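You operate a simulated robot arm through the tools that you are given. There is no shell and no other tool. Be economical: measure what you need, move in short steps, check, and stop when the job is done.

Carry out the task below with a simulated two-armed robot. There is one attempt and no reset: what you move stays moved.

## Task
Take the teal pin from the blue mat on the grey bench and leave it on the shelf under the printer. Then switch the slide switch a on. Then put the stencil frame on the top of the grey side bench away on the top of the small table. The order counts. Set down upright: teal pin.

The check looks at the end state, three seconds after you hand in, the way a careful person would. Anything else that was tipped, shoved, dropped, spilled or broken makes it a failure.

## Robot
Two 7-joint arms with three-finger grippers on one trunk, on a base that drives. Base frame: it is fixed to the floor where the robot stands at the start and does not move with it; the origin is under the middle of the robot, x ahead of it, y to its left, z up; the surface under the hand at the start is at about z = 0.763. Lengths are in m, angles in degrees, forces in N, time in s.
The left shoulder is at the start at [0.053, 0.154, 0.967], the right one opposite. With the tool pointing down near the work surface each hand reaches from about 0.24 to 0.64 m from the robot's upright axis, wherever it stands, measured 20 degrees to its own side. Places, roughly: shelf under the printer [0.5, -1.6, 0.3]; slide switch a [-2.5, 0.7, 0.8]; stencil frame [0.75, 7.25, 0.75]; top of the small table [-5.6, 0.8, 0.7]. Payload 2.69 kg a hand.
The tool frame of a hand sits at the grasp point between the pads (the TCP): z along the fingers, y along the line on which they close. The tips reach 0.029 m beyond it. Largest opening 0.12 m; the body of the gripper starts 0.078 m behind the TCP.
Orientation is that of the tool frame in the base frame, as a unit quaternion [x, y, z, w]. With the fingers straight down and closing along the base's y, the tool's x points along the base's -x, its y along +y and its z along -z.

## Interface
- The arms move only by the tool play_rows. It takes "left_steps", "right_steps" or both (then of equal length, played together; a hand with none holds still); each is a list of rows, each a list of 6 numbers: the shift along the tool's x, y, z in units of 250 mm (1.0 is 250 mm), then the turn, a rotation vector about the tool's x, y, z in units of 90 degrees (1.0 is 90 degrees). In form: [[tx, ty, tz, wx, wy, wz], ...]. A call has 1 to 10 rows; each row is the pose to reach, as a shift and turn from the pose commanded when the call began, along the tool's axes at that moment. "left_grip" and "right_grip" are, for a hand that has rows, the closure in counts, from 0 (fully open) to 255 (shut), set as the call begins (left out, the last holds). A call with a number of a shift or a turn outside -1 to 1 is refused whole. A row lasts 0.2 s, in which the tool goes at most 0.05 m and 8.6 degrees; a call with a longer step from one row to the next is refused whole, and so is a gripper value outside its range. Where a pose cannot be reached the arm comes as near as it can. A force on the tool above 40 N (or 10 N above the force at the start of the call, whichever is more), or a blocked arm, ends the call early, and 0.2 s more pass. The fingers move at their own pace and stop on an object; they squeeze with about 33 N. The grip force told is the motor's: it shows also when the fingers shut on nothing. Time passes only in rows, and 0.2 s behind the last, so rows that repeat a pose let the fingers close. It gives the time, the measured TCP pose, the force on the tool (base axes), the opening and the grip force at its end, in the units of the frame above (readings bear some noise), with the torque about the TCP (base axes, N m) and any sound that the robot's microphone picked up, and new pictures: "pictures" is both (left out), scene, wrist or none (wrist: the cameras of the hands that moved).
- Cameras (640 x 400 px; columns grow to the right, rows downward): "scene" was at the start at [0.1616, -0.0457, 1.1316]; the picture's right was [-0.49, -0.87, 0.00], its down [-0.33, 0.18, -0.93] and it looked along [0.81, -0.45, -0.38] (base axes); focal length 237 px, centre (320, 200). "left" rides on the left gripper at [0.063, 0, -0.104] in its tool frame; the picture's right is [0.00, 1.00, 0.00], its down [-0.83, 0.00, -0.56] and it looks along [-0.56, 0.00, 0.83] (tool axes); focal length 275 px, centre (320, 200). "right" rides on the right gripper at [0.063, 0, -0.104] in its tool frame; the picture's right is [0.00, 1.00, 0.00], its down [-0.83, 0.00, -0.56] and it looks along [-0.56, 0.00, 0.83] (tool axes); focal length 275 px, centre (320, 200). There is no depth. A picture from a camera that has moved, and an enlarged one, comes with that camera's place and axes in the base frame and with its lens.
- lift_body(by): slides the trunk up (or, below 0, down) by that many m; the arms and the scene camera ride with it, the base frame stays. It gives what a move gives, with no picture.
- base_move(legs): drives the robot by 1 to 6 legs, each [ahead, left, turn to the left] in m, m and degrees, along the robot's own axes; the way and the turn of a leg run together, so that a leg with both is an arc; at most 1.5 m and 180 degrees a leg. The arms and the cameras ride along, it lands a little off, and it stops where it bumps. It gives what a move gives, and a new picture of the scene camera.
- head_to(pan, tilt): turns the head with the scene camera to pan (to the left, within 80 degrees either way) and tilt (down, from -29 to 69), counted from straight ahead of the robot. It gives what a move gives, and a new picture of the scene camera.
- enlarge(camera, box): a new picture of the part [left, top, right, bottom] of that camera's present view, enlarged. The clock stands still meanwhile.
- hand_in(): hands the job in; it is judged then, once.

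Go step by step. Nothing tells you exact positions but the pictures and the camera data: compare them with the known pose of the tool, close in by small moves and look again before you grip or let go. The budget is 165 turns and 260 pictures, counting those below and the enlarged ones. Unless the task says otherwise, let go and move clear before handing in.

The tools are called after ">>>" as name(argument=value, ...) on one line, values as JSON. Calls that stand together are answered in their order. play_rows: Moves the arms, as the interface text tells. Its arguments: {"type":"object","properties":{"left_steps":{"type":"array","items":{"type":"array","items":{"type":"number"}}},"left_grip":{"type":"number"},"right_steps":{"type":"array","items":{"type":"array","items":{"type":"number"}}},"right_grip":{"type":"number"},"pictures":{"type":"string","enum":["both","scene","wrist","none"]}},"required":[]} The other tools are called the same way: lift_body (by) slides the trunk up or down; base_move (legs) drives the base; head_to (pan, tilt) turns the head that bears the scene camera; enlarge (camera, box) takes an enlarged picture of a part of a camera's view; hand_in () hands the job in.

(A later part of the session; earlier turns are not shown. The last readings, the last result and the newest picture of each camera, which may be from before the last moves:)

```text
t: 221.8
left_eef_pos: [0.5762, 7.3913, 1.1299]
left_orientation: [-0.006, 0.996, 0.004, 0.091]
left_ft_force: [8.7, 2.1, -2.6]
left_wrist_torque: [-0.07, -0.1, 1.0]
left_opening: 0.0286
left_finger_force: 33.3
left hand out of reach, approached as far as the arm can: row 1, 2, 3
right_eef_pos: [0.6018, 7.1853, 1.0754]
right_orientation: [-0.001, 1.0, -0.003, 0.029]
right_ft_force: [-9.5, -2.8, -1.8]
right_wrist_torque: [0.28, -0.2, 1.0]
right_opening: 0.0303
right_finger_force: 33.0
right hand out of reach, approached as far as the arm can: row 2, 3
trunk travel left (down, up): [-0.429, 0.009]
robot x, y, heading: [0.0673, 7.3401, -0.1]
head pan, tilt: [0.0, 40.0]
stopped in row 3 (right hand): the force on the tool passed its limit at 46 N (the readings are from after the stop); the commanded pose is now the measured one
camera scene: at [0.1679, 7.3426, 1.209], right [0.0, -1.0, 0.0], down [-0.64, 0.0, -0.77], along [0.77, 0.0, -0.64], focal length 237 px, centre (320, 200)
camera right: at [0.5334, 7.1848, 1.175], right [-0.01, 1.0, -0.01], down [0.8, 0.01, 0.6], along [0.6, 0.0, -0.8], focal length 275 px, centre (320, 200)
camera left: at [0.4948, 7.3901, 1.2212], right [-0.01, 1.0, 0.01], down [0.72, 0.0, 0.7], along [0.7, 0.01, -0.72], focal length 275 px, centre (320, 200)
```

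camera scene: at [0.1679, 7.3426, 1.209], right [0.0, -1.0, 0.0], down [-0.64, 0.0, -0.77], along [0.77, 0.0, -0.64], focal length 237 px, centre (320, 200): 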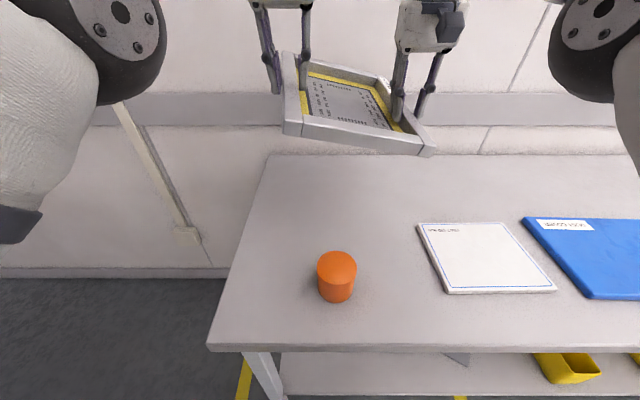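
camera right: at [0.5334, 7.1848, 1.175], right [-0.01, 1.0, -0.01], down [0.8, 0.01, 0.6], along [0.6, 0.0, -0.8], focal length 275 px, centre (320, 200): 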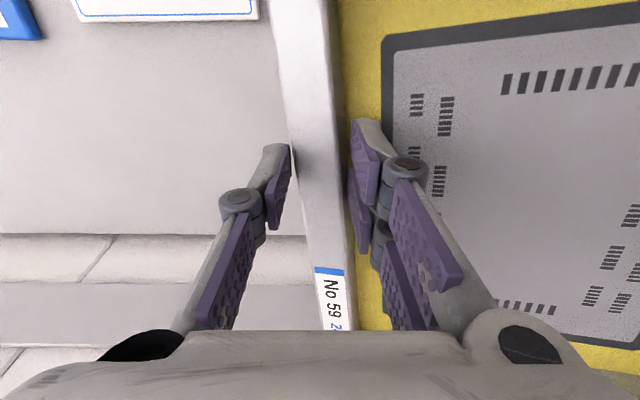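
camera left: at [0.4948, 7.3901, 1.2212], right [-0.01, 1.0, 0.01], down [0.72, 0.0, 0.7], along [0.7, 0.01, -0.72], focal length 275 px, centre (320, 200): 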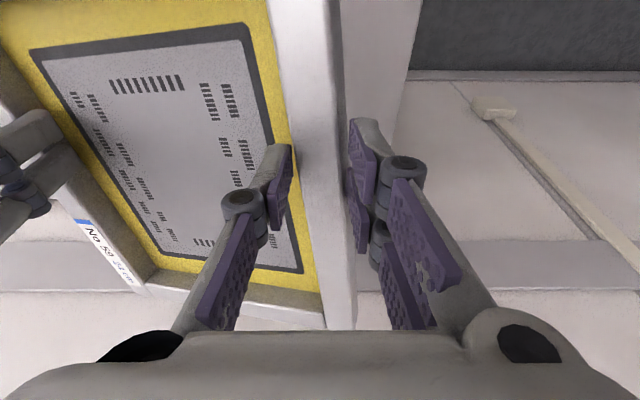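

>>> play_rows(left_steps=[[0.008, 0.008, 0.043, 0, 0.0, 0], [0.016, 0.014, 0.086, 0, 0.0, 0], [0.024, 0.019, 0.128, 0, 0.03, 0], [0.032, 0.022, 0.171, 0, 0.06, 0], [0.039, 0.024, 0.214, 0, 0.09, 0], [0.039, 0.024, 0.214, 0, 0.116, 0], [0.039, 0.024, 0.214, 0, 0.116, 0]], pictures="scene")

```text
t: 223.4
left_eef_pos: [0.5652, 7.3987, 1.0717]
left_orientation: [-0.004, 1.0, 0.002, 0.0]
left_ft_force: [12.9, -4.4, -2.4]
left_wrist_torque: [0.2, -1.01, 1.39]
left_opening: 0.0309
left_finger_force: 32.8
left hand out of reach, approached as far as the arm can: row 1, 2, 3, 6, 7
right_eef_pos: [0.6014, 7.1869, 1.0752]
right_orientation: [-0.001, 1.0, -0.002, 0.03]
right_ft_force: [-12.8, 5.1, -3.1]
right_wrist_torque: [-0.2, 1.16, 1.34]
right_opening: 0.0312
right_finger_force: 32.9
trunk travel left (down, up): [-0.429, 0.009]
robot x, y, heading: [0.0693, 7.3443, 0.1]
head pan, tilt: [0.0, 40.0]
camera scene: at [0.1674, 7.3426, 1.2091], right [0.0, -1.0, 0.0], down [-0.64, 0.0, -0.77], along [0.77, 0.0, -0.64], focal length 237 px, centre (320, 200)
```

scene: 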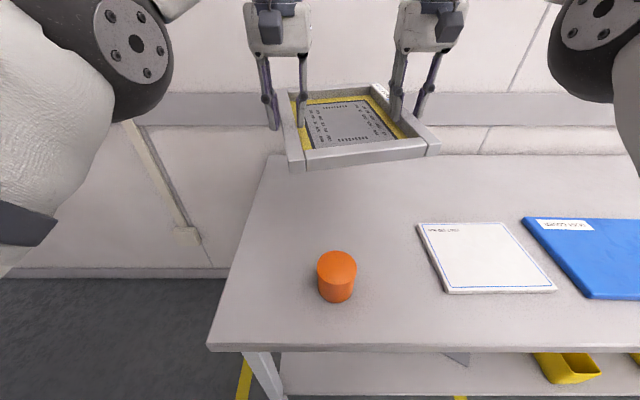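

The frame is level again with about 10° of yaw left. I'll draw the right hand back to square it.

>>> play_rows(right_steps=[[0.04, -0.004, 0, 0, 0.01, 0], [0.08, -0.007, 0, 0, 0.02, 0], [0.12, -0.009, 0, 0, 0.037, 0], [0.144, -0.009, 0, 0, 0.037, 0], [0.144, -0.009, 0, 0, 0.037, 0]], pictures="scene")

```text
t: 224.6
left_eef_pos: [0.5672, 7.3985, 1.0731]
left_orientation: [-0.003, 1.0, 0.002, -0.001]
left_ft_force: [-1.1, -17.2, -0.8]
left_wrist_torque: [-0.45, 0.11, -0.41]
left_opening: 0.0249
left_finger_force: 32.7
right_eef_pos: [0.5667, 7.1833, 1.0741]
right_orientation: [0.001, 1.0, -0.003, 0.004]
right_ft_force: [0.5, 16.7, -3.2]
right_wrist_torque: [0.25, 0.04, 0.34]
right_opening: 0.0249
right_finger_force: 33.3
trunk travel left (down, up): [-0.429, 0.009]
robot x, y, heading: [0.0708, 7.3414, -0.0]
head pan, tilt: [0.0, 40.0]
camera scene: at [0.1676, 7.3426, 1.209], right [0.0, -1.0, 0.0], down [-0.64, 0.0, -0.77], along [0.77, 0.0, -0.64], focal length 237 px, centre (320, 200)
```

scene: 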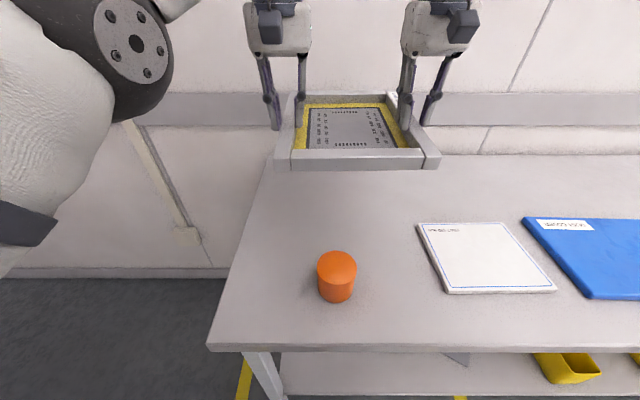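

>>> play_rows(right_steps=[[0, 0.006, 0, 0, 0, 0], [0, 0.01, 0, 0, 0, 0], [0, 0.01, 0, 0, 0, 0]], pictures="none")

>>> base_move(legs=[[-0.3, 0, 0], [-0.3, 0, 0]])

```text
t: 225.4
left_eef_pos: [0.5667, 7.3994, 1.0727]
left_orientation: [-0.005, 1.0, 0.004, -0.001]
left_ft_force: [-0.4, -10.8, -3.4]
left_wrist_torque: [-0.21, 0.76, -0.62]
left_opening: 0.0248
left_finger_force: 33.0
right_eef_pos: [0.567, 7.186, 1.0737]
right_orientation: [0.001, 1.0, -0.004, 0.001]
right_ft_force: [0.9, 11.2, -0.4]
right_wrist_torque: [0.51, -0.61, 0.55]
right_opening: 0.0248
right_finger_force: 32.9
trunk travel left (down, up): [-0.429, 0.009]
robot x, y, heading: [0.069, 7.3441, -0.0]
head pan, tilt: [0.0, 40.0]
```

```text
t: 229.1
left_eef_pos: [-0.0392, 7.3997, 1.0741]
left_orientation: [-0.002, 1.0, 0.002, 0.0]
left_ft_force: [-2.6, -2.9, -1.2]
left_wrist_torque: [-0.13, -0.11, -0.61]
left_opening: 0.0249
left_finger_force: 32.5
right_eef_pos: [-0.0405, 7.1846, 1.0738]
right_orientation: [0.003, 1.0, -0.004, 0.0]
right_ft_force: [1.7, 3.3, -2.9]
right_wrist_torque: [-0.01, 0.23, 0.25]
right_opening: 0.0246
right_finger_force: 32.8
trunk travel left (down, up): [-0.429, 0.009]
robot x, y, heading: [-0.535, 7.3416, 0.0]
head pan, tilt: [0.0, 40.0]
camera scene: at [-0.4386, 7.3427, 1.2091], right [0.0, -1.0, 0.0], down [-0.64, 0.0, -0.77], along [0.77, 0.0, -0.64], focal length 237 px, centre (320, 200)
```

scene: 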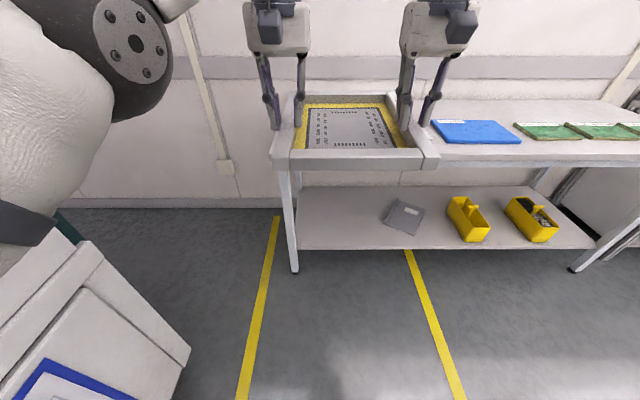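

The arms are relaxed and the frame is steady and level. I'll strafe south away from the cabinet, turn down the aisle, and drive back.

>>> base_move(legs=[[0, -0.9, 0], [0, 0, -90]])

>>> head_to(pan=0, tilt=20)

```text
t: 240.2
left_eef_pos: [-0.4997, 5.9454, 1.0734]
left_orientation: [0.714, 0.7, 0.003, 0.003]
left_ft_force: [-0.4, 2.6, -1.8]
left_wrist_torque: [0.34, 0.05, -0.57]
left_opening: 0.0249
left_finger_force: 33.5
right_eef_pos: [-0.7146, 5.9526, 1.0741]
right_orientation: [0.717, 0.697, -0.003, -0.001]
right_ft_force: [0.4, -0.9, -2.1]
right_wrist_torque: [-0.22, 0.05, 0.33]
right_opening: 0.0248
right_finger_force: 32.5
trunk travel left (down, up): [-0.429, 0.009]
robot x, y, heading: [-0.5426, 6.4464, -91.6]
head pan, tilt: [0.0, 40.0]
camera scene: at [-0.5471, 6.3447, 1.2091], right [-1.0, 0.03, 0.0], down [0.02, 0.64, -0.77], along [-0.02, -0.77, -0.64], focal length 237 px, centre (320, 200)
```

scene: 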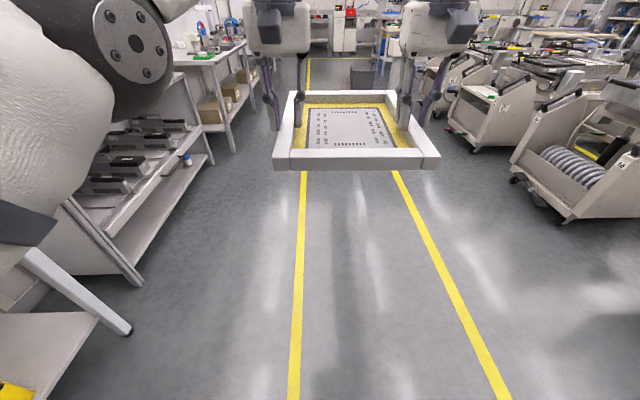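

```text
t: 241.1
left_eef_pos: [-0.5005, 5.9453, 1.0731]
left_orientation: [0.714, 0.7, 0.002, 0.002]
left_ft_force: [1.4, 0.4, -2.1]
left_wrist_torque: [-0.05, 0.01, -0.63]
left_opening: 0.0247
left_finger_force: 32.9
right_eef_pos: [-0.7138, 5.9507, 1.0736]
right_orientation: [0.717, 0.697, -0.003, -0.002]
right_ft_force: [0.3, -1.3, -2.5]
right_wrist_torque: [0.15, 0.01, 0.42]
right_opening: 0.0249
right_finger_force: 32.8
trunk travel left (down, up): [-0.429, 0.009]
robot x, y, heading: [-0.5433, 6.4446, -91.4]
head pan, tilt: [0.0, 20.0]
camera scene: at [-0.5473, 6.3365, 1.2404], right [-1.0, 0.03, 0.0], down [0.01, 0.34, -0.94], along [-0.02, -0.94, -0.34], focal length 237 px, centre (320, 200)
```

scene: 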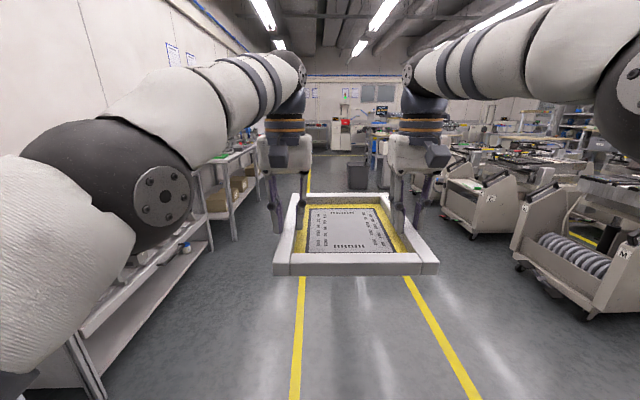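

>>> base_move(legs=[[0, 0, 1.4], [1.5, 0, 0], [1.5, 0, 0], [1.5, 0, 0], [0.45, 0, 0]])

```text
t: 265.2
left_eef_pos: [-0.5643, 0.991, 1.0716]
left_orientation: [0.717, 0.697, 0.002, 0.002]
left_ft_force: [-2.0, -1.6, -2.5]
left_wrist_torque: [0.08, 0.0, 0.15]
left_opening: 0.0249
left_finger_force: 33.1
right_eef_pos: [-0.7788, 0.999, 1.0736]
right_orientation: [0.721, 0.693, -0.004, -0.002]
right_ft_force: [3.5, 1.4, -1.4]
right_wrist_torque: [0.13, 0.0, 0.3]
right_opening: 0.0248
right_finger_force: 32.9
trunk travel left (down, up): [-0.429, 0.009]
robot x, y, heading: [-0.6045, 1.4922, -92.0]
head pan, tilt: [0.0, 20.0]
camera scene: at [-0.607, 1.3823, 1.2405], right [-1.0, 0.04, 0.0], down [0.01, 0.34, -0.94], along [-0.03, -0.94, -0.34], focal length 237 px, centre (320, 200)
```

scene: 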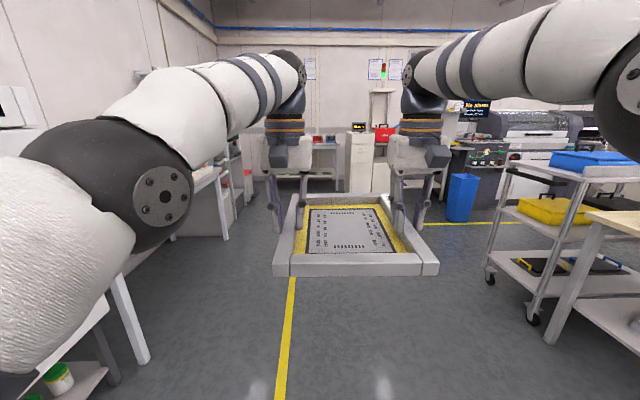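

>>> base_move(legs=[[0, 0, -88], [1.3, 0, 0]])

>>> head_to(pan=20, tilt=15)

```text
t: 275.5
left_eef_pos: [-2.3989, 1.3891, 1.0728]
left_orientation: [1.0, 0.02, 0.0, 0.003]
left_ft_force: [-2.8, 0.4, -1.4]
left_wrist_torque: [0.01, -0.01, 0.12]
left_opening: 0.0249
left_finger_force: 32.7
right_eef_pos: [-2.4054, 1.6046, 1.0731]
right_orientation: [1.0, 0.015, -0.001, -0.003]
right_ft_force: [2.5, -0.4, -2.0]
right_wrist_torque: [-0.04, -0.11, 0.25]
right_opening: 0.0247
right_finger_force: 33.4
trunk travel left (down, up): [-0.429, 0.009]
robot x, y, heading: [-1.903, 1.461, -177.8]
head pan, tilt: [0.0, 20.0]
camera scene: at [-2.0117, 1.4577, 1.2405], right [-0.03, 1.0, 0.0], down [0.34, 0.01, -0.94], along [-0.94, -0.03, -0.34], focal length 237 px, centre (320, 200)
```

scene: 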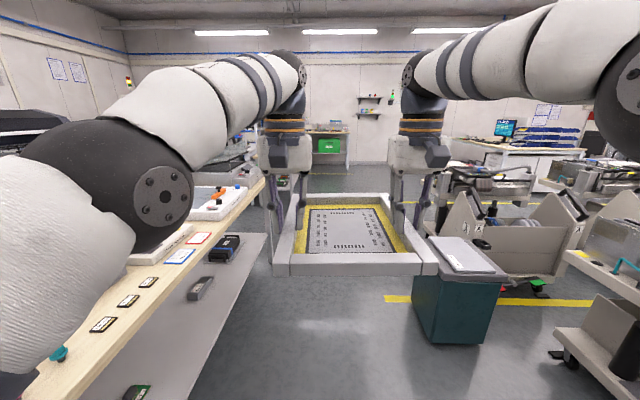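

```text
t: 276.3
left_eef_pos: [-2.3995, 1.389, 1.0715]
left_orientation: [1.0, 0.019, 0.0, 0.002]
left_ft_force: [-0.9, 0.4, -1.8]
left_wrist_torque: [0.01, -0.19, 0.01]
left_opening: 0.0247
left_finger_force: 33.0
right_eef_pos: [-2.4052, 1.603, 1.0737]
right_orientation: [1.0, 0.015, -0.001, -0.004]
right_ft_force: [-0.1, -0.8, -2.6]
right_wrist_torque: [0.0, 0.03, 0.16]
right_opening: 0.025
right_finger_force: 33.2
trunk travel left (down, up): [-0.429, 0.009]
robot x, y, heading: [-1.9041, 1.4598, -178.0]
head pan, tilt: [20.0, 15.0]
camera scene: at [-2.0052, 1.4261, 1.2486], right [-0.37, 0.93, 0.0], down [0.24, 0.1, -0.97], along [-0.9, -0.36, -0.26], focal length 237 px, centre (320, 200)
```

scene: 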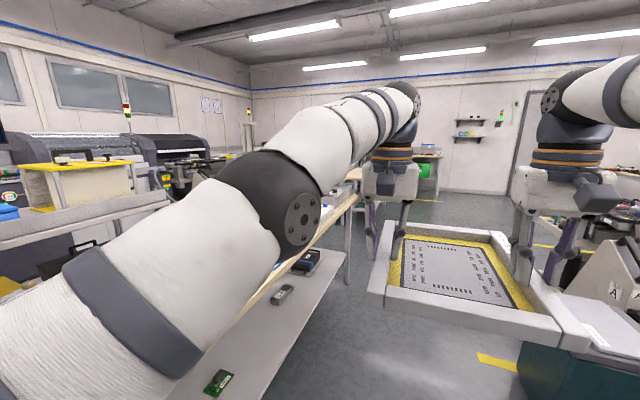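

>>> base_move(legs=[[0, 0, -2], [1.2, 0, 0]])

>>> head_to(pan=0, tilt=15)

```text
t: 282.8
left_eef_pos: [-3.6056, 1.3834, 1.0728]
left_orientation: [1.0, 0.015, 0.0, 0.003]
left_ft_force: [-0.7, -0.5, -0.2]
left_wrist_torque: [-0.02, 0.0, -0.02]
left_opening: 0.0001
left_finger_force: 28.3
right_eef_pos: [-3.6106, 1.5978, 1.0729]
right_orientation: [1.0, 0.01, -0.002, -0.003]
right_ft_force: [-0.1, 0.2, 0.3]
right_wrist_torque: [0.0, -0.02, 0.0]
right_opening: 0.0001
right_finger_force: 28.2
trunk travel left (down, up): [-0.429, 0.009]
robot x, y, heading: [-3.1114, 1.4528, -178.7]
head pan, tilt: [20.0, 15.0]
camera scene: at [-3.2112, 1.4149, 1.2487], right [-0.36, 0.93, 0.0], down [0.24, 0.09, -0.97], along [-0.9, -0.35, -0.26], focal length 237 px, centre (320, 200)
```

scene: 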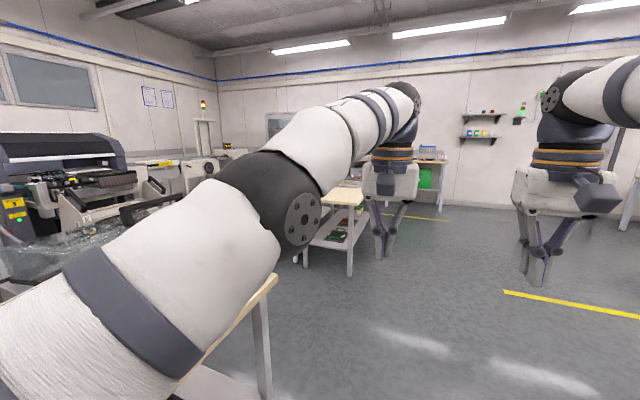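

```text
t: 283.7
left_eef_pos: [-3.6035, 1.382, 1.0744]
left_orientation: [1.0, 0.015, 0.0, 0.003]
left_ft_force: [0.1, 0.2, 0.1]
left_wrist_torque: [-0.01, 0.0, 0.03]
left_opening: 0.0
left_finger_force: 28.5
right_eef_pos: [-3.6088, 1.5963, 1.0735]
right_orientation: [1.0, 0.01, -0.002, -0.004]
right_ft_force: [0.4, -0.4, -0.5]
right_wrist_torque: [0.01, 0.03, 0.0]
right_opening: 0.0
right_finger_force: 28.6
trunk travel left (down, up): [-0.429, 0.009]
robot x, y, heading: [-3.1116, 1.447, -179.0]
head pan, tilt: [0.0, 15.0]
camera scene: at [-3.2174, 1.4467, 1.2487], right [-0.02, 1.0, 0.0], down [0.26, 0.01, -0.97], along [-0.97, -0.02, -0.26], focal length 237 px, centre (320, 200)
```

scene: 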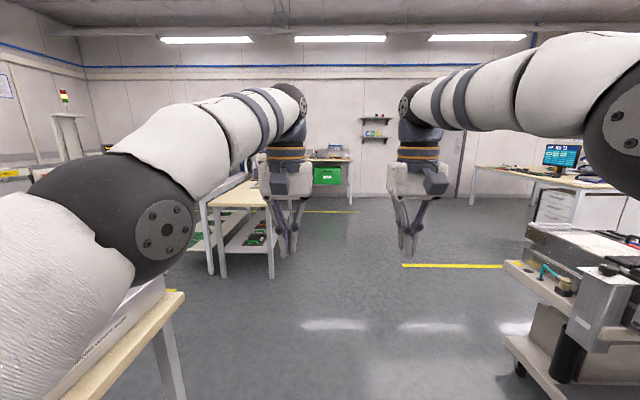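

The frame has slipped out of the hands during the last drive. I'll look for where it went.

>>> head_to(pan=0, tilt=65)

>>> head_to(pan=-75, tilt=40)

>>> head_to(pan=75, tilt=40)

```text
t: 284.8
left_eef_pos: [-3.6048, 1.3825, 1.0723]
left_orientation: [1.0, 0.014, 0.0, 0.002]
left_ft_force: [-0.4, 0.7, 0.1]
left_wrist_torque: [-0.02, -0.02, -0.01]
left_opening: 0.0
left_finger_force: 28.6
right_eef_pos: [-3.609, 1.5976, 1.074]
right_orientation: [1.0, 0.009, -0.002, -0.004]
right_ft_force: [0.4, -0.7, -0.3]
right_wrist_torque: [-0.02, 0.02, 0.01]
right_opening: 0.0
right_finger_force: 28.4
trunk travel left (down, up): [-0.429, 0.009]
robot x, y, heading: [-3.1079, 1.4462, -178.6]
head pan, tilt: [0.0, 65.0]
camera scene: at [-3.1847, 1.4475, 1.1769], right [-0.02, 1.0, 0.0], down [0.91, 0.02, -0.42], along [-0.42, -0.01, -0.91], focal length 237 px, centre (320, 200)
```

scene: 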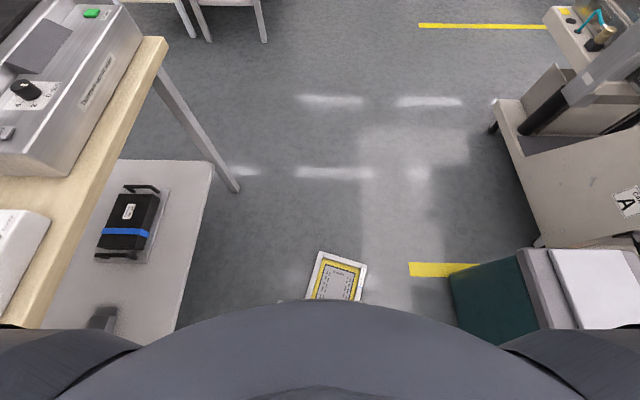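

```text
t: 286.3
left_eef_pos: [-3.6046, 1.382, 1.0724]
left_orientation: [1.0, 0.015, 0.0, 0.003]
left_ft_force: [0.3, -0.9, 0.0]
left_wrist_torque: [0.0, -0.01, -0.01]
left_opening: 0.0
left_finger_force: 28.0
right_eef_pos: [-3.6085, 1.596, 1.0737]
right_orientation: [1.0, 0.01, -0.002, -0.004]
right_ft_force: [-1.0, -0.5, 0.3]
right_wrist_torque: [0.01, 0.0, 0.04]
right_opening: 0.0001
right_finger_force: 28.4
trunk travel left (down, up): [-0.429, 0.009]
robot x, y, heading: [-3.1095, 1.4481, -178.7]
head pan, tilt: [-75.0, 40.0]
camera scene: at [-3.1479, 1.5304, 1.2091], right [0.96, 0.28, 0.0], down [0.18, -0.62, -0.77], along [-0.22, 0.74, -0.64], focal length 237 px, centre (320, 200)
```

scene: 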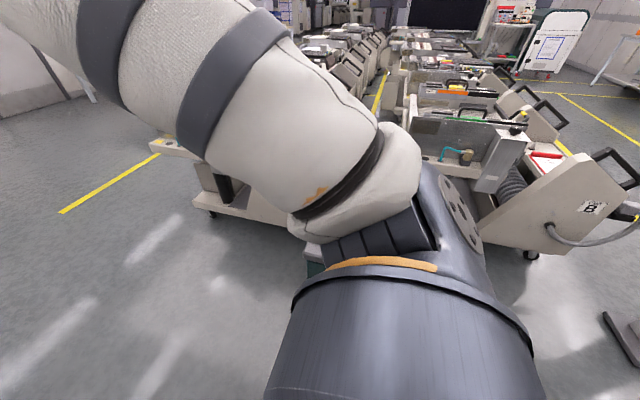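

```text
t: 288.7
left_eef_pos: [-3.6048, 1.3824, 1.0737]
left_orientation: [1.0, 0.015, 0.0, 0.002]
left_ft_force: [0.0, 0.4, -0.4]
left_wrist_torque: [0.01, 0.0, 0.0]
left_opening: 0.0
left_finger_force: 28.3
right_eef_pos: [-3.6085, 1.5974, 1.0729]
right_orientation: [1.0, 0.009, -0.002, -0.004]
right_ft_force: [-0.6, -0.4, -0.4]
right_wrist_torque: [-0.02, 0.02, -0.01]
right_opening: 0.0
right_finger_force: 27.9
trunk travel left (down, up): [-0.429, 0.009]
robot x, y, heading: [-3.1084, 1.448, -178.7]
head pan, tilt: [75.0, 40.0]
camera scene: at [-3.1442, 1.3662, 1.2091], right [-0.97, 0.24, 0.0], down [0.15, 0.62, -0.77], along [-0.18, -0.74, -0.64], focal length 237 px, centre (320, 200)
```

scene: 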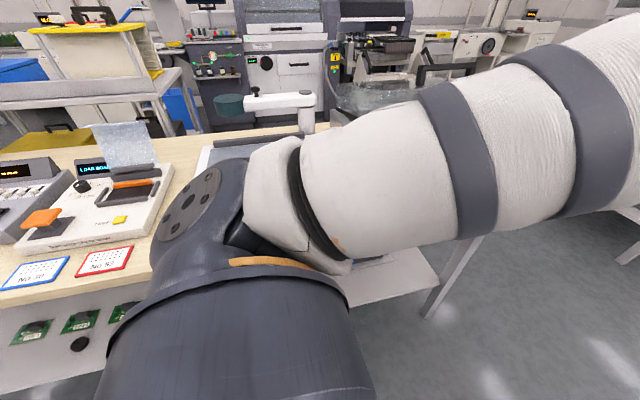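

The frame is lying flat and face up on the floor just ahead of the base, at about (-3.33, 1.5). I'll back off a bit and look at it to pick it up again.

>>> base_move(legs=[[-0.3, 0, 0]])

>>> head_to(pan=0, tilt=60)

```text
t: 290.7
left_eef_pos: [-3.3102, 1.3915, 1.073]
left_orientation: [1.0, 0.01, 0.001, 0.002]
left_ft_force: [0.1, 0.1, 0.1]
left_wrist_torque: [0.0, 0.01, 0.01]
left_opening: 0.0
left_finger_force: 28.5
right_eef_pos: [-3.3109, 1.6056, 1.0735]
right_orientation: [1.0, 0.006, -0.002, -0.003]
right_ft_force: [-1.0, 0.4, -0.1]
right_wrist_torque: [0.0, -0.01, 0.02]
right_opening: 0.0002
right_finger_force: 28.2
trunk travel left (down, up): [-0.429, 0.009]
robot x, y, heading: [-2.8133, 1.4534, -179.1]
head pan, tilt: [75.0, 40.0]
camera scene: at [-2.8485, 1.372, 1.2091], right [-0.97, 0.24, 0.0], down [0.16, 0.62, -0.77], along [-0.19, -0.74, -0.64], focal length 237 px, centre (320, 200)
```

scene: 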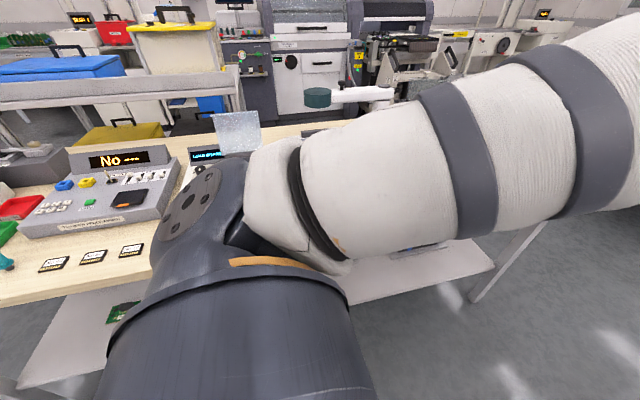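

```text
t: 292.2
left_eef_pos: [-3.3094, 1.3909, 1.0731]
left_orientation: [1.0, 0.011, 0.0, 0.003]
left_ft_force: [0.5, -0.3, -0.7]
left_wrist_torque: [0.03, 0.02, -0.02]
left_opening: 0.0
left_finger_force: 28.0
right_eef_pos: [-3.3113, 1.6062, 1.0732]
right_orientation: [1.0, 0.006, -0.002, -0.003]
right_ft_force: [0.0, -0.2, 0.1]
right_wrist_torque: [-0.04, 0.0, -0.02]
right_opening: 0.0
right_finger_force: 28.5
trunk travel left (down, up): [-0.429, 0.009]
robot x, y, heading: [-2.8112, 1.4529, -179.4]
head pan, tilt: [0.0, 60.0]
camera scene: at [-2.8948, 1.4533, 1.1824], right [-0.02, 1.0, 0.0], down [0.87, 0.01, -0.5], along [-0.5, -0.01, -0.87], focal length 237 px, centre (320, 200)
```

scene: 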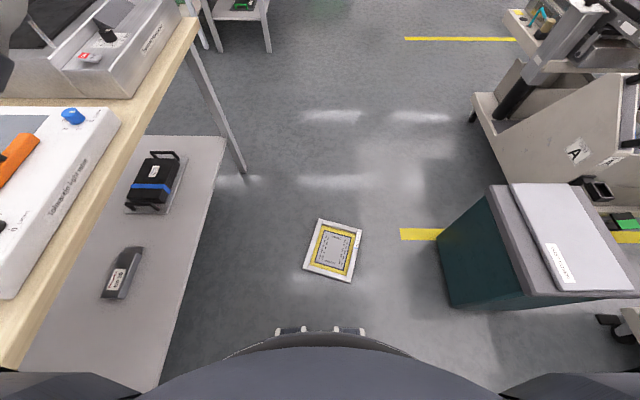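

The frame is intact at centre (-3.284, 1.515), yawed 15° to my right. I'll align the base with it, lower the trunk, and open the hands.

>>> base_move(legs=[[0, 0.056, -14.8]])

>>> lift_body(by=-0.3)

>>> head_to(pan=35, tilt=45)

```text
t: 293.4
left_eef_pos: [-3.3169, 1.4629, 1.0724]
left_orientation: [0.993, -0.116, 0.001, 0.002]
left_ft_force: [0.2, 0.4, -0.4]
left_wrist_torque: [0.0, 0.0, 0.0]
left_opening: 0.0001
left_finger_force: 28.0
right_eef_pos: [-3.264, 1.6713, 1.0743]
right_orientation: [0.993, -0.121, -0.002, -0.003]
right_ft_force: [-0.5, -0.3, 0.1]
right_wrist_torque: [0.04, 0.0, -0.02]
right_opening: 0.0
right_finger_force: 28.9
trunk travel left (down, up): [-0.429, 0.009]
robot x, y, heading: [-2.8186, 1.403, 166.1]
head pan, tilt: [0.0, 60.0]
camera scene: at [-2.8987, 1.4191, 1.1824], right [0.24, 0.97, 0.0], down [0.84, -0.2, -0.5], along [-0.49, 0.12, -0.87], focal length 237 px, centre (320, 200)
```

scene: 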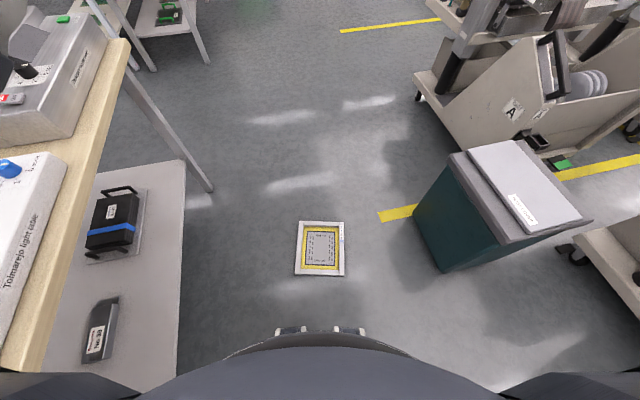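

```text
t: 296.4
left_eef_pos: [-3.3475, 1.4705, 0.6495]
left_orientation: [0.984, -0.115, 0.136, 0.019]
left_ft_force: [-0.3, 0.4, -0.6]
left_wrist_torque: [0.0, 0.0, 0.0]
left_opening: 0.0
left_finger_force: 27.9
right_eef_pos: [-3.2961, 1.6808, 0.6257]
right_orientation: [0.98, -0.119, 0.158, 0.017]
right_ft_force: [-0.7, -0.1, 0.7]
right_wrist_torque: [0.02, 0.02, -0.03]
right_opening: 0.0001
right_finger_force: 28.8
trunk travel left (down, up): [-0.129, 0.309]
robot x, y, heading: [-2.8178, 1.4036, 166.5]
head pan, tilt: [0.0, 60.0]
```

```text
t: 297.4
left_eef_pos: [-3.3476, 1.4718, 0.6506]
left_orientation: [0.984, -0.115, 0.136, 0.02]
left_ft_force: [0.1, 0.2, -0.4]
left_wrist_torque: [0.03, 0.0, 0.02]
left_opening: 0.0001
left_finger_force: 28.5
right_eef_pos: [-3.2964, 1.6796, 0.6271]
right_orientation: [0.98, -0.119, 0.158, 0.016]
right_ft_force: [-0.7, 0.5, -0.8]
right_wrist_torque: [0.0, 0.0, 0.0]
right_opening: 0.0
right_finger_force: 28.2
trunk travel left (down, up): [-0.129, 0.309]
robot x, y, heading: [-2.82, 1.4021, 166.4]
head pan, tilt: [35.0, 45.0]
camera scene: at [-3.0357, 1.4048, 0.8761], right [-0.36, 0.93, 0.0], down [0.66, 0.26, -0.71], along [-0.66, -0.26, -0.71], focal length 237 px, centre (320, 200)
```

scene: 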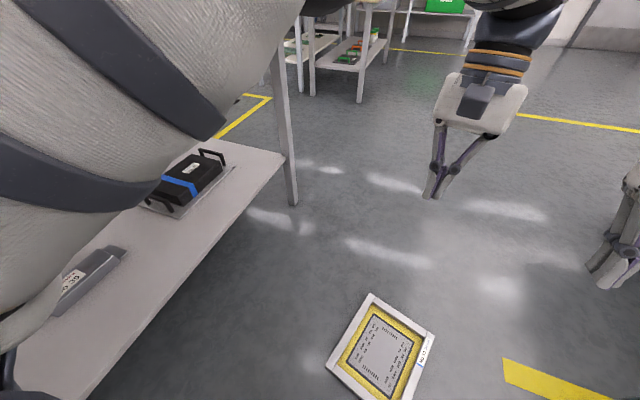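

The trunk lean changed the hands' pitch, so from now on I'll stay out of the top of the trunk range. I'll go fully down, then re-square both hands and lower them toward the frame.

>>> lift_body(by=-0.12)

>>> play_rows(left_steps=[[0.03, 0.046, 0.14, 0, -0.044, 0], [0.06, 0.092, 0.29, 0, -0.088, 0], [0.09, 0.138, 0.43, 0, -0.132, 0], [0.124, 0.184, 0.575, 0, -0.175, 0], [0.124, 0.184, 0.575, 0, -0.175, 0]], right_steps=[[0.03, 0.045, 0.12, 0, -0.05, 0], [0.06, 0.09, 0.245, 0, -0.1, 0], [0.09, 0.135, 0.37, 0, -0.15, 0], [0.124, 0.18, 0.492, 0, -0.203, 0], [0.124, 0.18, 0.492, 0, -0.203, 0]], left_grip=85, right_grip=85, pictures="none")

>>> head_to(pan=0, tilt=55)

```text
t: 298.9
left_eef_pos: [-3.3478, 1.472, 0.5301]
left_orientation: [0.984, -0.115, 0.136, 0.02]
left_ft_force: [-0.7, 0.4, 0.5]
left_wrist_torque: [0.0, -0.01, -0.01]
left_opening: 0.0
left_finger_force: 29.2
right_eef_pos: [-3.2944, 1.6797, 0.5061]
right_orientation: [0.98, -0.119, 0.158, 0.016]
right_ft_force: [-0.3, -1.3, -0.4]
right_wrist_torque: [0.02, 0.02, 0.01]
right_opening: 0.0001
right_finger_force: 28.4
trunk travel left (down, up): [-0.009, 0.429]
robot x, y, heading: [-2.8206, 1.3989, 166.0]
head pan, tilt: [35.0, 45.0]
```

```text
t: 300.1
left_eef_pos: [-3.2909, 1.4105, 0.3995]
left_orientation: [0.993, -0.117, 0.0, 0.004]
left_ft_force: [-0.2, 0.6, -0.4]
left_wrist_torque: [-0.01, 0.01, 0.02]
left_opening: 0.0799
left_finger_force: 0.0
right_eef_pos: [-3.2407, 1.6204, 0.3984]
right_orientation: [0.993, -0.119, 0.0, -0.003]
right_ft_force: [0.4, 0.8, 0.9]
right_wrist_torque: [0.04, 0.01, -0.01]
right_opening: 0.08
right_finger_force: 0.0
trunk travel left (down, up): [-0.009, 0.429]
robot x, y, heading: [-2.8214, 1.4035, 166.4]
head pan, tilt: [35.0, 45.0]
```

```text
t: 301.1
left_eef_pos: [-3.2917, 1.4095, 0.3991]
left_orientation: [0.993, -0.117, -0.001, 0.004]
left_ft_force: [-0.3, 0.0, 0.3]
left_wrist_torque: [0.01, -0.02, -0.01]
left_opening: 0.08
left_finger_force: 0.1
right_eef_pos: [-3.2409, 1.6202, 0.3982]
right_orientation: [0.993, -0.119, 0.002, -0.003]
right_ft_force: [1.2, 0.4, -0.1]
right_wrist_torque: [0.01, 0.0, 0.01]
right_opening: 0.0801
right_finger_force: 0.1
trunk travel left (down, up): [-0.009, 0.429]
robot x, y, heading: [-2.8174, 1.4013, 166.2]
head pan, tilt: [0.0, 55.0]
camera scene: at [-3.0683, 1.4606, 0.7385], right [0.24, 0.97, 0.0], down [0.8, -0.19, -0.57], along [-0.56, 0.14, -0.82], focal length 237 px, centre (320, 200)
```

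scene: 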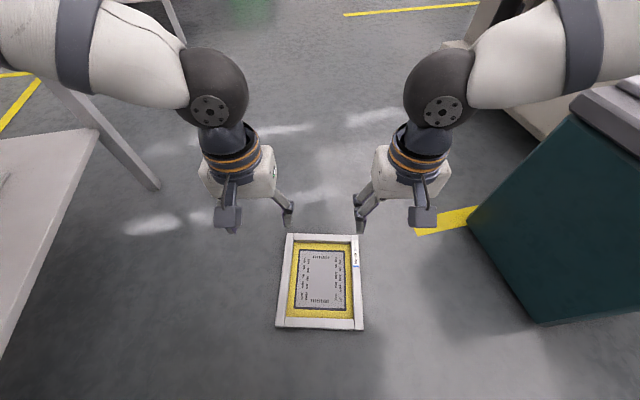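

The hands line up well over the side bars. I'll lower both by 0.25 m and check with the wrist cameras.

>>> play_rows(left_steps=[[0, 0, 0.17, 0, 0, 0.01], [0, 0, 0.34, 0, 0, 0.022], [0, 0, 0.51, 0, 0, 0.022], [0, 0, 0.68, 0, 0, 0.022], [0, 0, 0.85, 0, 0, 0.022], [0, 0, 1.0, 0, 0, 0.022], [0, 0, 1.0, 0, 0, 0.022]], right_steps=[[0.01, 0.005, 0.17, 0, 0, 0.01], [0.027, 0.01, 0.34, 0, 0, 0.022], [0.027, 0.01, 0.51, 0, 0, 0.022], [0.027, 0.01, 0.68, 0, 0, 0.022], [0.027, 0.01, 0.85, 0, 0, 0.022], [0.027, 0.01, 1.0, 0, 0, 0.022], [0.027, 0.01, 1.0, 0, 0, 0.022]], pictures="both")

```text
t: 302.8
left_eef_pos: [-3.2905, 1.4096, 0.1495]
left_orientation: [0.991, -0.135, 0.0, 0.003]
left_ft_force: [0.3, 0.8, -0.2]
left_wrist_torque: [-0.02, -0.02, 0.03]
left_opening: 0.0803
left_finger_force: 0.1
right_eef_pos: [-3.2324, 1.6214, 0.1518]
right_orientation: [0.991, -0.137, 0.0, -0.004]
right_ft_force: [-0.6, -0.2, 0.0]
right_wrist_torque: [-0.01, 0.02, -0.03]
right_opening: 0.0801
right_finger_force: 0.0
trunk travel left (down, up): [-0.009, 0.429]
robot x, y, heading: [-2.8225, 1.3994, 166.2]
head pan, tilt: [0.0, 55.0]
camera scene: at [-3.0682, 1.4607, 0.7385], right [0.24, 0.97, 0.0], down [0.8, -0.19, -0.57], along [-0.56, 0.14, -0.82], focal length 237 px, centre (320, 200)
camera right: at [-3.1708, 1.6032, 0.2549], right [-0.27, -0.96, -0.01], down [-0.8, 0.22, 0.56], along [-0.53, 0.15, -0.83], focal length 275 px, centre (320, 200)
camera left: at [-3.2306, 1.3921, 0.254], right [-0.27, -0.96, 0.01], down [-0.8, 0.23, 0.56], along [-0.54, 0.14, -0.83], focal length 275 px, centre (320, 200)
```

scene: 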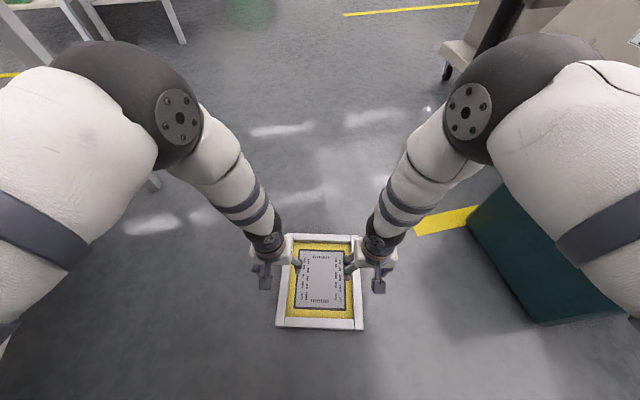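
right: 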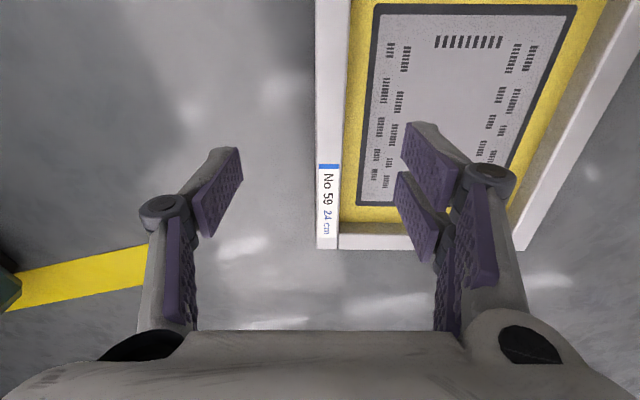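
left: 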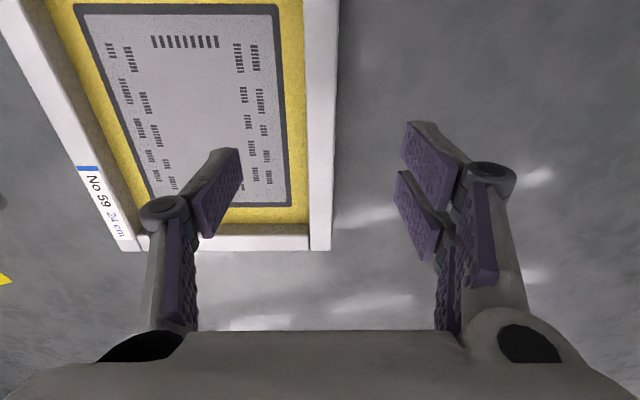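

The left hand is centred on its bar and the right one needs +8 mm. I'll lower both to just above the foil.

>>> play_rows(left_steps=[[0, 0, 0.14, 0, 0, 0], [0, 0, 0.28, 0, 0, 0], [0, 0, 0.36, 0, 0, 0], [0, 0, 0.41, 0, 0, 0], [0, 0, 0.41, 0, 0, 0]], right_steps=[[0, 0.016, 0.14, 0, 0, 0], [0, 0.03, 0.28, 0, 0, 0], [0, 0.03, 0.37, 0, 0, 0], [0, 0.03, 0.42, 0, 0, 0], [0, 0.03, 0.42, 0, 0, 0]], pictures="wrist")

```text
t: 303.9
left_eef_pos: [-3.2923, 1.4082, 0.0476]
left_orientation: [0.991, -0.133, -0.001, 0.004]
left_ft_force: [-0.5, 0.9, -0.2]
left_wrist_torque: [-0.01, 0.0, -0.01]
left_opening: 0.0797
left_finger_force: 0.0
right_eef_pos: [-3.2346, 1.6131, 0.0447]
right_orientation: [0.991, -0.136, 0.001, -0.004]
right_ft_force: [-0.7, 0.2, -0.3]
right_wrist_torque: [-0.01, -0.02, 0.01]
right_opening: 0.0801
right_finger_force: 0.1
trunk travel left (down, up): [-0.009, 0.429]
robot x, y, heading: [-2.8227, 1.4016, 166.4]
head pan, tilt: [0.0, 55.0]
camera right: at [-3.1726, 1.5942, 0.1475], right [-0.27, -0.96, -0.01], down [-0.8, 0.22, 0.56], along [-0.53, 0.15, -0.83], focal length 275 px, centre (320, 200)
camera left: at [-3.2314, 1.3912, 0.1521], right [-0.27, -0.96, 0.01], down [-0.8, 0.23, 0.56], along [-0.54, 0.14, -0.83], focal length 275 px, centre (320, 200)
```

right: 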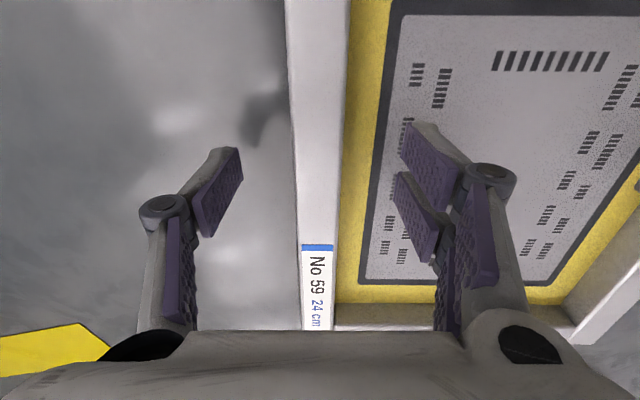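
left: 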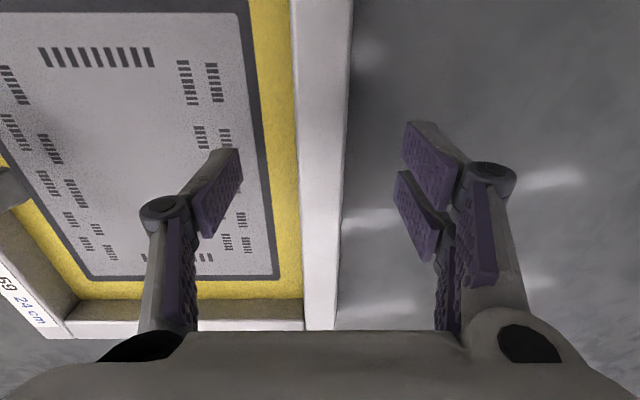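

No contact yet and both hands are centred. I'll go down to z≈0.042 and close.

>>> play_rows(left_steps=[[0, 0, 0.02, 0, 0, 0], [0, 0, 0.02, 0, 0, 0]], right_steps=[[0, -0.006, 0.01, 0, 0, 0], [0, -0.006, 0.01, 0, 0, 0]], pictures="none")

>>> play_rows(left_steps=[[0, 0, 0, 0, 0, 0], [0, 0, 0, 0, 0, 0], [0, 0, 0, 0, 0, 0], [0, 0, 0, 0, 0, 0]], right_steps=[[0, 0, 0, 0, 0, 0], [0, 0, 0, 0, 0, 0], [0, 0, 0, 0, 0, 0], [0, 0, 0, 0, 0, 0]], left_grip=255, right_grip=255, pictures="wrist")

```text
t: 304.6
left_eef_pos: [-3.2907, 1.4071, 0.0437]
left_orientation: [0.991, -0.134, -0.001, 0.003]
left_ft_force: [-0.4, -1.0, 0.2]
left_wrist_torque: [-0.04, 0.0, -0.02]
left_opening: 0.0797
left_finger_force: 0.1
right_eef_pos: [-3.2329, 1.6138, 0.041]
right_orientation: [0.991, -0.137, 0.002, -0.004]
right_ft_force: [-0.4, 0.2, -0.2]
right_wrist_torque: [0.04, -0.01, 0.0]
right_opening: 0.0801
right_finger_force: 0.0
trunk travel left (down, up): [-0.009, 0.429]
robot x, y, heading: [-2.8209, 1.3998, 166.4]
head pan, tilt: [0.0, 55.0]
```

```text
t: 305.6
left_eef_pos: [-3.2923, 1.4077, 0.0424]
left_orientation: [0.991, -0.134, -0.001, 0.004]
left_ft_force: [0.7, -0.5, 1.7]
left_wrist_torque: [-0.06, -0.11, -0.65]
left_opening: 0.025
left_finger_force: 33.0
right_eef_pos: [-3.2339, 1.6133, 0.041]
right_orientation: [0.991, -0.137, 0.001, -0.004]
right_ft_force: [0.0, -0.2, 2.1]
right_wrist_torque: [-0.11, -0.19, -0.01]
right_opening: 0.0249
right_finger_force: 33.1
trunk travel left (down, up): [-0.009, 0.429]
robot x, y, heading: [-2.818, 1.401, 166.2]
head pan, tilt: [0.0, 55.0]
camera right: at [-3.1729, 1.5954, 0.1449], right [-0.27, -0.96, -0.01], down [-0.8, 0.22, 0.56], along [-0.53, 0.15, -0.83], focal length 275 px, centre (320, 200)
camera left: at [-3.2315, 1.3906, 0.148], right [-0.27, -0.96, 0.01], down [-0.8, 0.23, 0.56], along [-0.54, 0.14, -0.83], focal length 275 px, centre (320, 200)
```

right: 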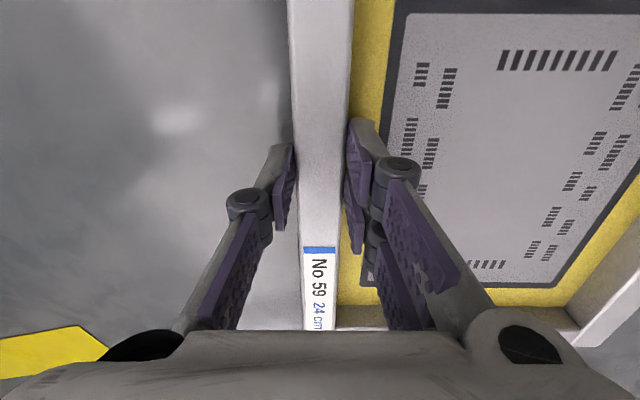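
left: 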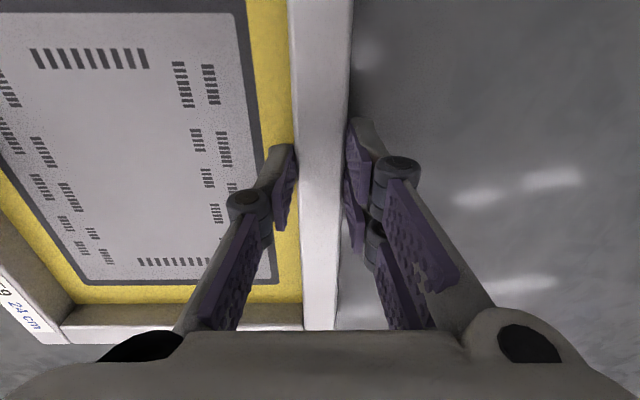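

Both bars are gripped near their centres with almost no internal force. I'll lift both slowly together.

>>> play_rows(left_steps=[[0, 0, -0.06, 0, 0, 0], [0, 0, -0.12, 0, 0, 0], [0, 0, -0.2, 0, 0, 0], [0, 0, -0.28, 0, 0, 0], [0, 0, -0.36, 0, 0, 0], [0, 0, -0.44, 0, 0, 0], [0, 0, -0.52, 0, 0, 0], [0, 0, -0.6, 0, 0, 0], [0, 0, -0.6, 0, 0, 0]], right_steps=[[0, 0, -0.06, 0, 0, 0], [0, 0, -0.12, 0, 0, 0], [0, 0, -0.2, 0, 0, 0], [0, 0, -0.28, 0, 0, 0], [0, 0, -0.36, 0, 0, 0], [0, 0, -0.44, 0, 0, 0], [0, 0, -0.52, 0, 0, 0], [0, 0, -0.6, 0, 0, 0], [0, 0, -0.6, 0, 0, 0]], pictures="scene")

```text
t: 307.6
left_eef_pos: [-3.2923, 1.4073, 0.1921]
left_orientation: [0.991, -0.135, 0.0, 0.006]
left_ft_force: [-4.8, -25.2, -2.9]
left_wrist_torque: [-0.66, 0.19, -0.72]
left_opening: 0.0248
left_finger_force: 33.0
right_eef_pos: [-3.2341, 1.6138, 0.1915]
right_orientation: [0.99, -0.138, 0.001, -0.006]
right_ft_force: [4.1, 24.6, -2.5]
right_wrist_torque: [0.54, -0.26, 0.07]
right_opening: 0.025
right_finger_force: 32.8
trunk travel left (down, up): [-0.009, 0.429]
robot x, y, heading: [-2.8207, 1.3982, 166.3]
head pan, tilt: [0.0, 55.0]
camera scene: at [-3.0684, 1.4607, 0.7384], right [0.24, 0.97, 0.0], down [0.8, -0.19, -0.57], along [-0.56, 0.14, -0.82], focal length 237 px, centre (320, 200)
```

scene: 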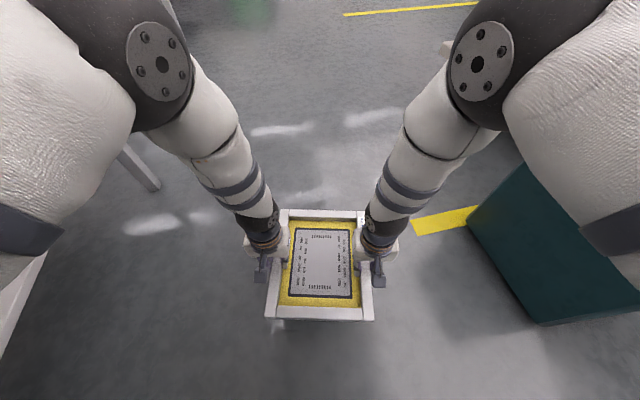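

The hands are squeezing the frame together with 25 N, so I'll spread them about 3 mm each.

>>> play_rows(left_steps=[[0, 0.007, 0, 0, 0, 0], [0, 0.013, 0, 0, 0, 0], [0, 0.013, 0, 0, 0, 0]], right_steps=[[0, -0.007, 0, 0, 0, 0], [0, -0.013, 0, 0, 0, 0], [0, -0.013, 0, 0, 0, 0]], pictures="none")

>>> play_rows(left_steps=[[0, 0, -0.1, 0, 0, 0], [0, 0, -0.2, 0, 0, 0], [0, 0, -0.3, 0, 0, 0], [0, 0, -0.4, 0, 0, 0], [0, 0, -0.5, 0, 0, 0], [0, 0, -0.6, 0, 0, 0], [0, 0, -0.7, 0, 0, 0], [0, 0, -0.8, 0, 0, 0], [0, 0, -0.8, 0, 0, 0]], right_steps=[[0, 0, -0.1, 0, 0, 0], [0, 0, -0.2, 0, 0, 0], [0, 0, -0.3, 0, 0, 0], [0, 0, -0.4, 0, 0, 0], [0, 0, -0.5, 0, 0, 0], [0, 0, -0.6, 0, 0, 0], [0, 0, -0.7, 0, 0, 0], [0, 0, -0.8, 0, 0, 0], [0, 0, -0.8, 0, 0, 0]], pictures="none")

```text
t: 308.4
left_eef_pos: [-3.2929, 1.4063, 0.1924]
left_orientation: [0.991, -0.134, 0.0, 0.002]
left_ft_force: [-0.8, -2.5, -1.7]
left_wrist_torque: [-0.1, -0.51, -0.2]
left_opening: 0.0247
left_finger_force: 32.6
right_eef_pos: [-3.2341, 1.6142, 0.1912]
right_orientation: [0.991, -0.136, 0.0, -0.002]
right_ft_force: [0.3, 2.4, -3.2]
right_wrist_torque: [0.13, 0.42, 0.16]
right_opening: 0.0249
right_finger_force: 32.6
trunk travel left (down, up): [-0.009, 0.429]
robot x, y, heading: [-2.8202, 1.3956, 166.4]
head pan, tilt: [0.0, 55.0]
```

```text
t: 310.4
left_eef_pos: [-3.2913, 1.4058, 0.2839]
left_orientation: [0.991, -0.134, 0.006, 0.003]
left_ft_force: [4.9, 5.1, -2.8]
left_wrist_torque: [-0.02, -0.6, -0.62]
left_opening: 0.0248
left_finger_force: 33.2
left hand out of reach, approached as far as the arm can: row 4, 5, 6, 7, 8, 9
right_eef_pos: [-3.2313, 1.6132, 0.2821]
right_orientation: [0.991, -0.137, 0.008, -0.002]
right_ft_force: [-4.6, -5.5, -2.6]
right_wrist_torque: [-0.16, 0.5, -0.13]
right_opening: 0.0251
right_finger_force: 32.7
right hand out of reach, approached as far as the arm can: row 4, 5, 6, 7, 8, 9
trunk travel left (down, up): [-0.009, 0.429]
robot x, y, heading: [-2.8205, 1.4023, 166.3]
head pan, tilt: [0.0, 55.0]
```

Both arms reached a posture limit at z≈0.284. I'll bring the command back to the actual pose, then raise the trunk in steps, which moves the shoulders to a better place.

>>> play_rows(left_steps=[[0, 0, 0.1, 0, 0, 0], [0, 0, 0.2, 0, 0, 0], [0, 0, 0.3, 0, 0, 0], [0, 0, 0.43, 0, 0, 0], [0, 0, 0.43, 0, 0, 0]], right_steps=[[0, 0, 0.1, 0, 0, 0], [0, 0, 0.2, 0, 0, 0], [0, 0, 0.3, 0, 0, 0], [0, 0, 0.43, 0, 0, 0], [0, 0, 0.43, 0, 0, 0]], pictures="none")

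>>> lift_body(by=0.1)

```text
t: 311.6
left_eef_pos: [-3.2898, 1.4085, 0.1753]
left_orientation: [0.991, -0.136, 0.0, 0.004]
left_ft_force: [10.1, 14.8, -3.8]
left_wrist_torque: [0.23, -0.38, -0.6]
left_opening: 0.0251
left_finger_force: 33.2
right_eef_pos: [-3.23, 1.6159, 0.1769]
right_orientation: [0.991, -0.136, 0.0, -0.003]
right_ft_force: [-9.7, -15.4, -0.9]
right_wrist_torque: [-0.52, 0.34, -0.56]
right_opening: 0.0246
right_finger_force: 32.7
trunk travel left (down, up): [-0.009, 0.429]
robot x, y, heading: [-2.8244, 1.3993, 166.3]
head pan, tilt: [0.0, 55.0]
```

```text
t: 312.9
left_eef_pos: [-3.2897, 1.4093, 0.2746]
left_orientation: [0.991, -0.134, 0.001, 0.002]
left_ft_force: [13.7, 20.7, -1.9]
left_wrist_torque: [0.46, -0.68, -0.79]
left_opening: 0.0248
left_finger_force: 32.7
right_eef_pos: [-3.2302, 1.6161, 0.2775]
right_orientation: [0.991, -0.137, 0.001, -0.002]
right_ft_force: [-13.1, -21.3, -2.6]
right_wrist_torque: [-0.41, 0.56, -0.67]
right_opening: 0.0247
right_finger_force: 33.1
trunk travel left (down, up): [-0.109, 0.329]
robot x, y, heading: [-2.8176, 1.402, 166.1]
head pan, tilt: [0.0, 55.0]
```

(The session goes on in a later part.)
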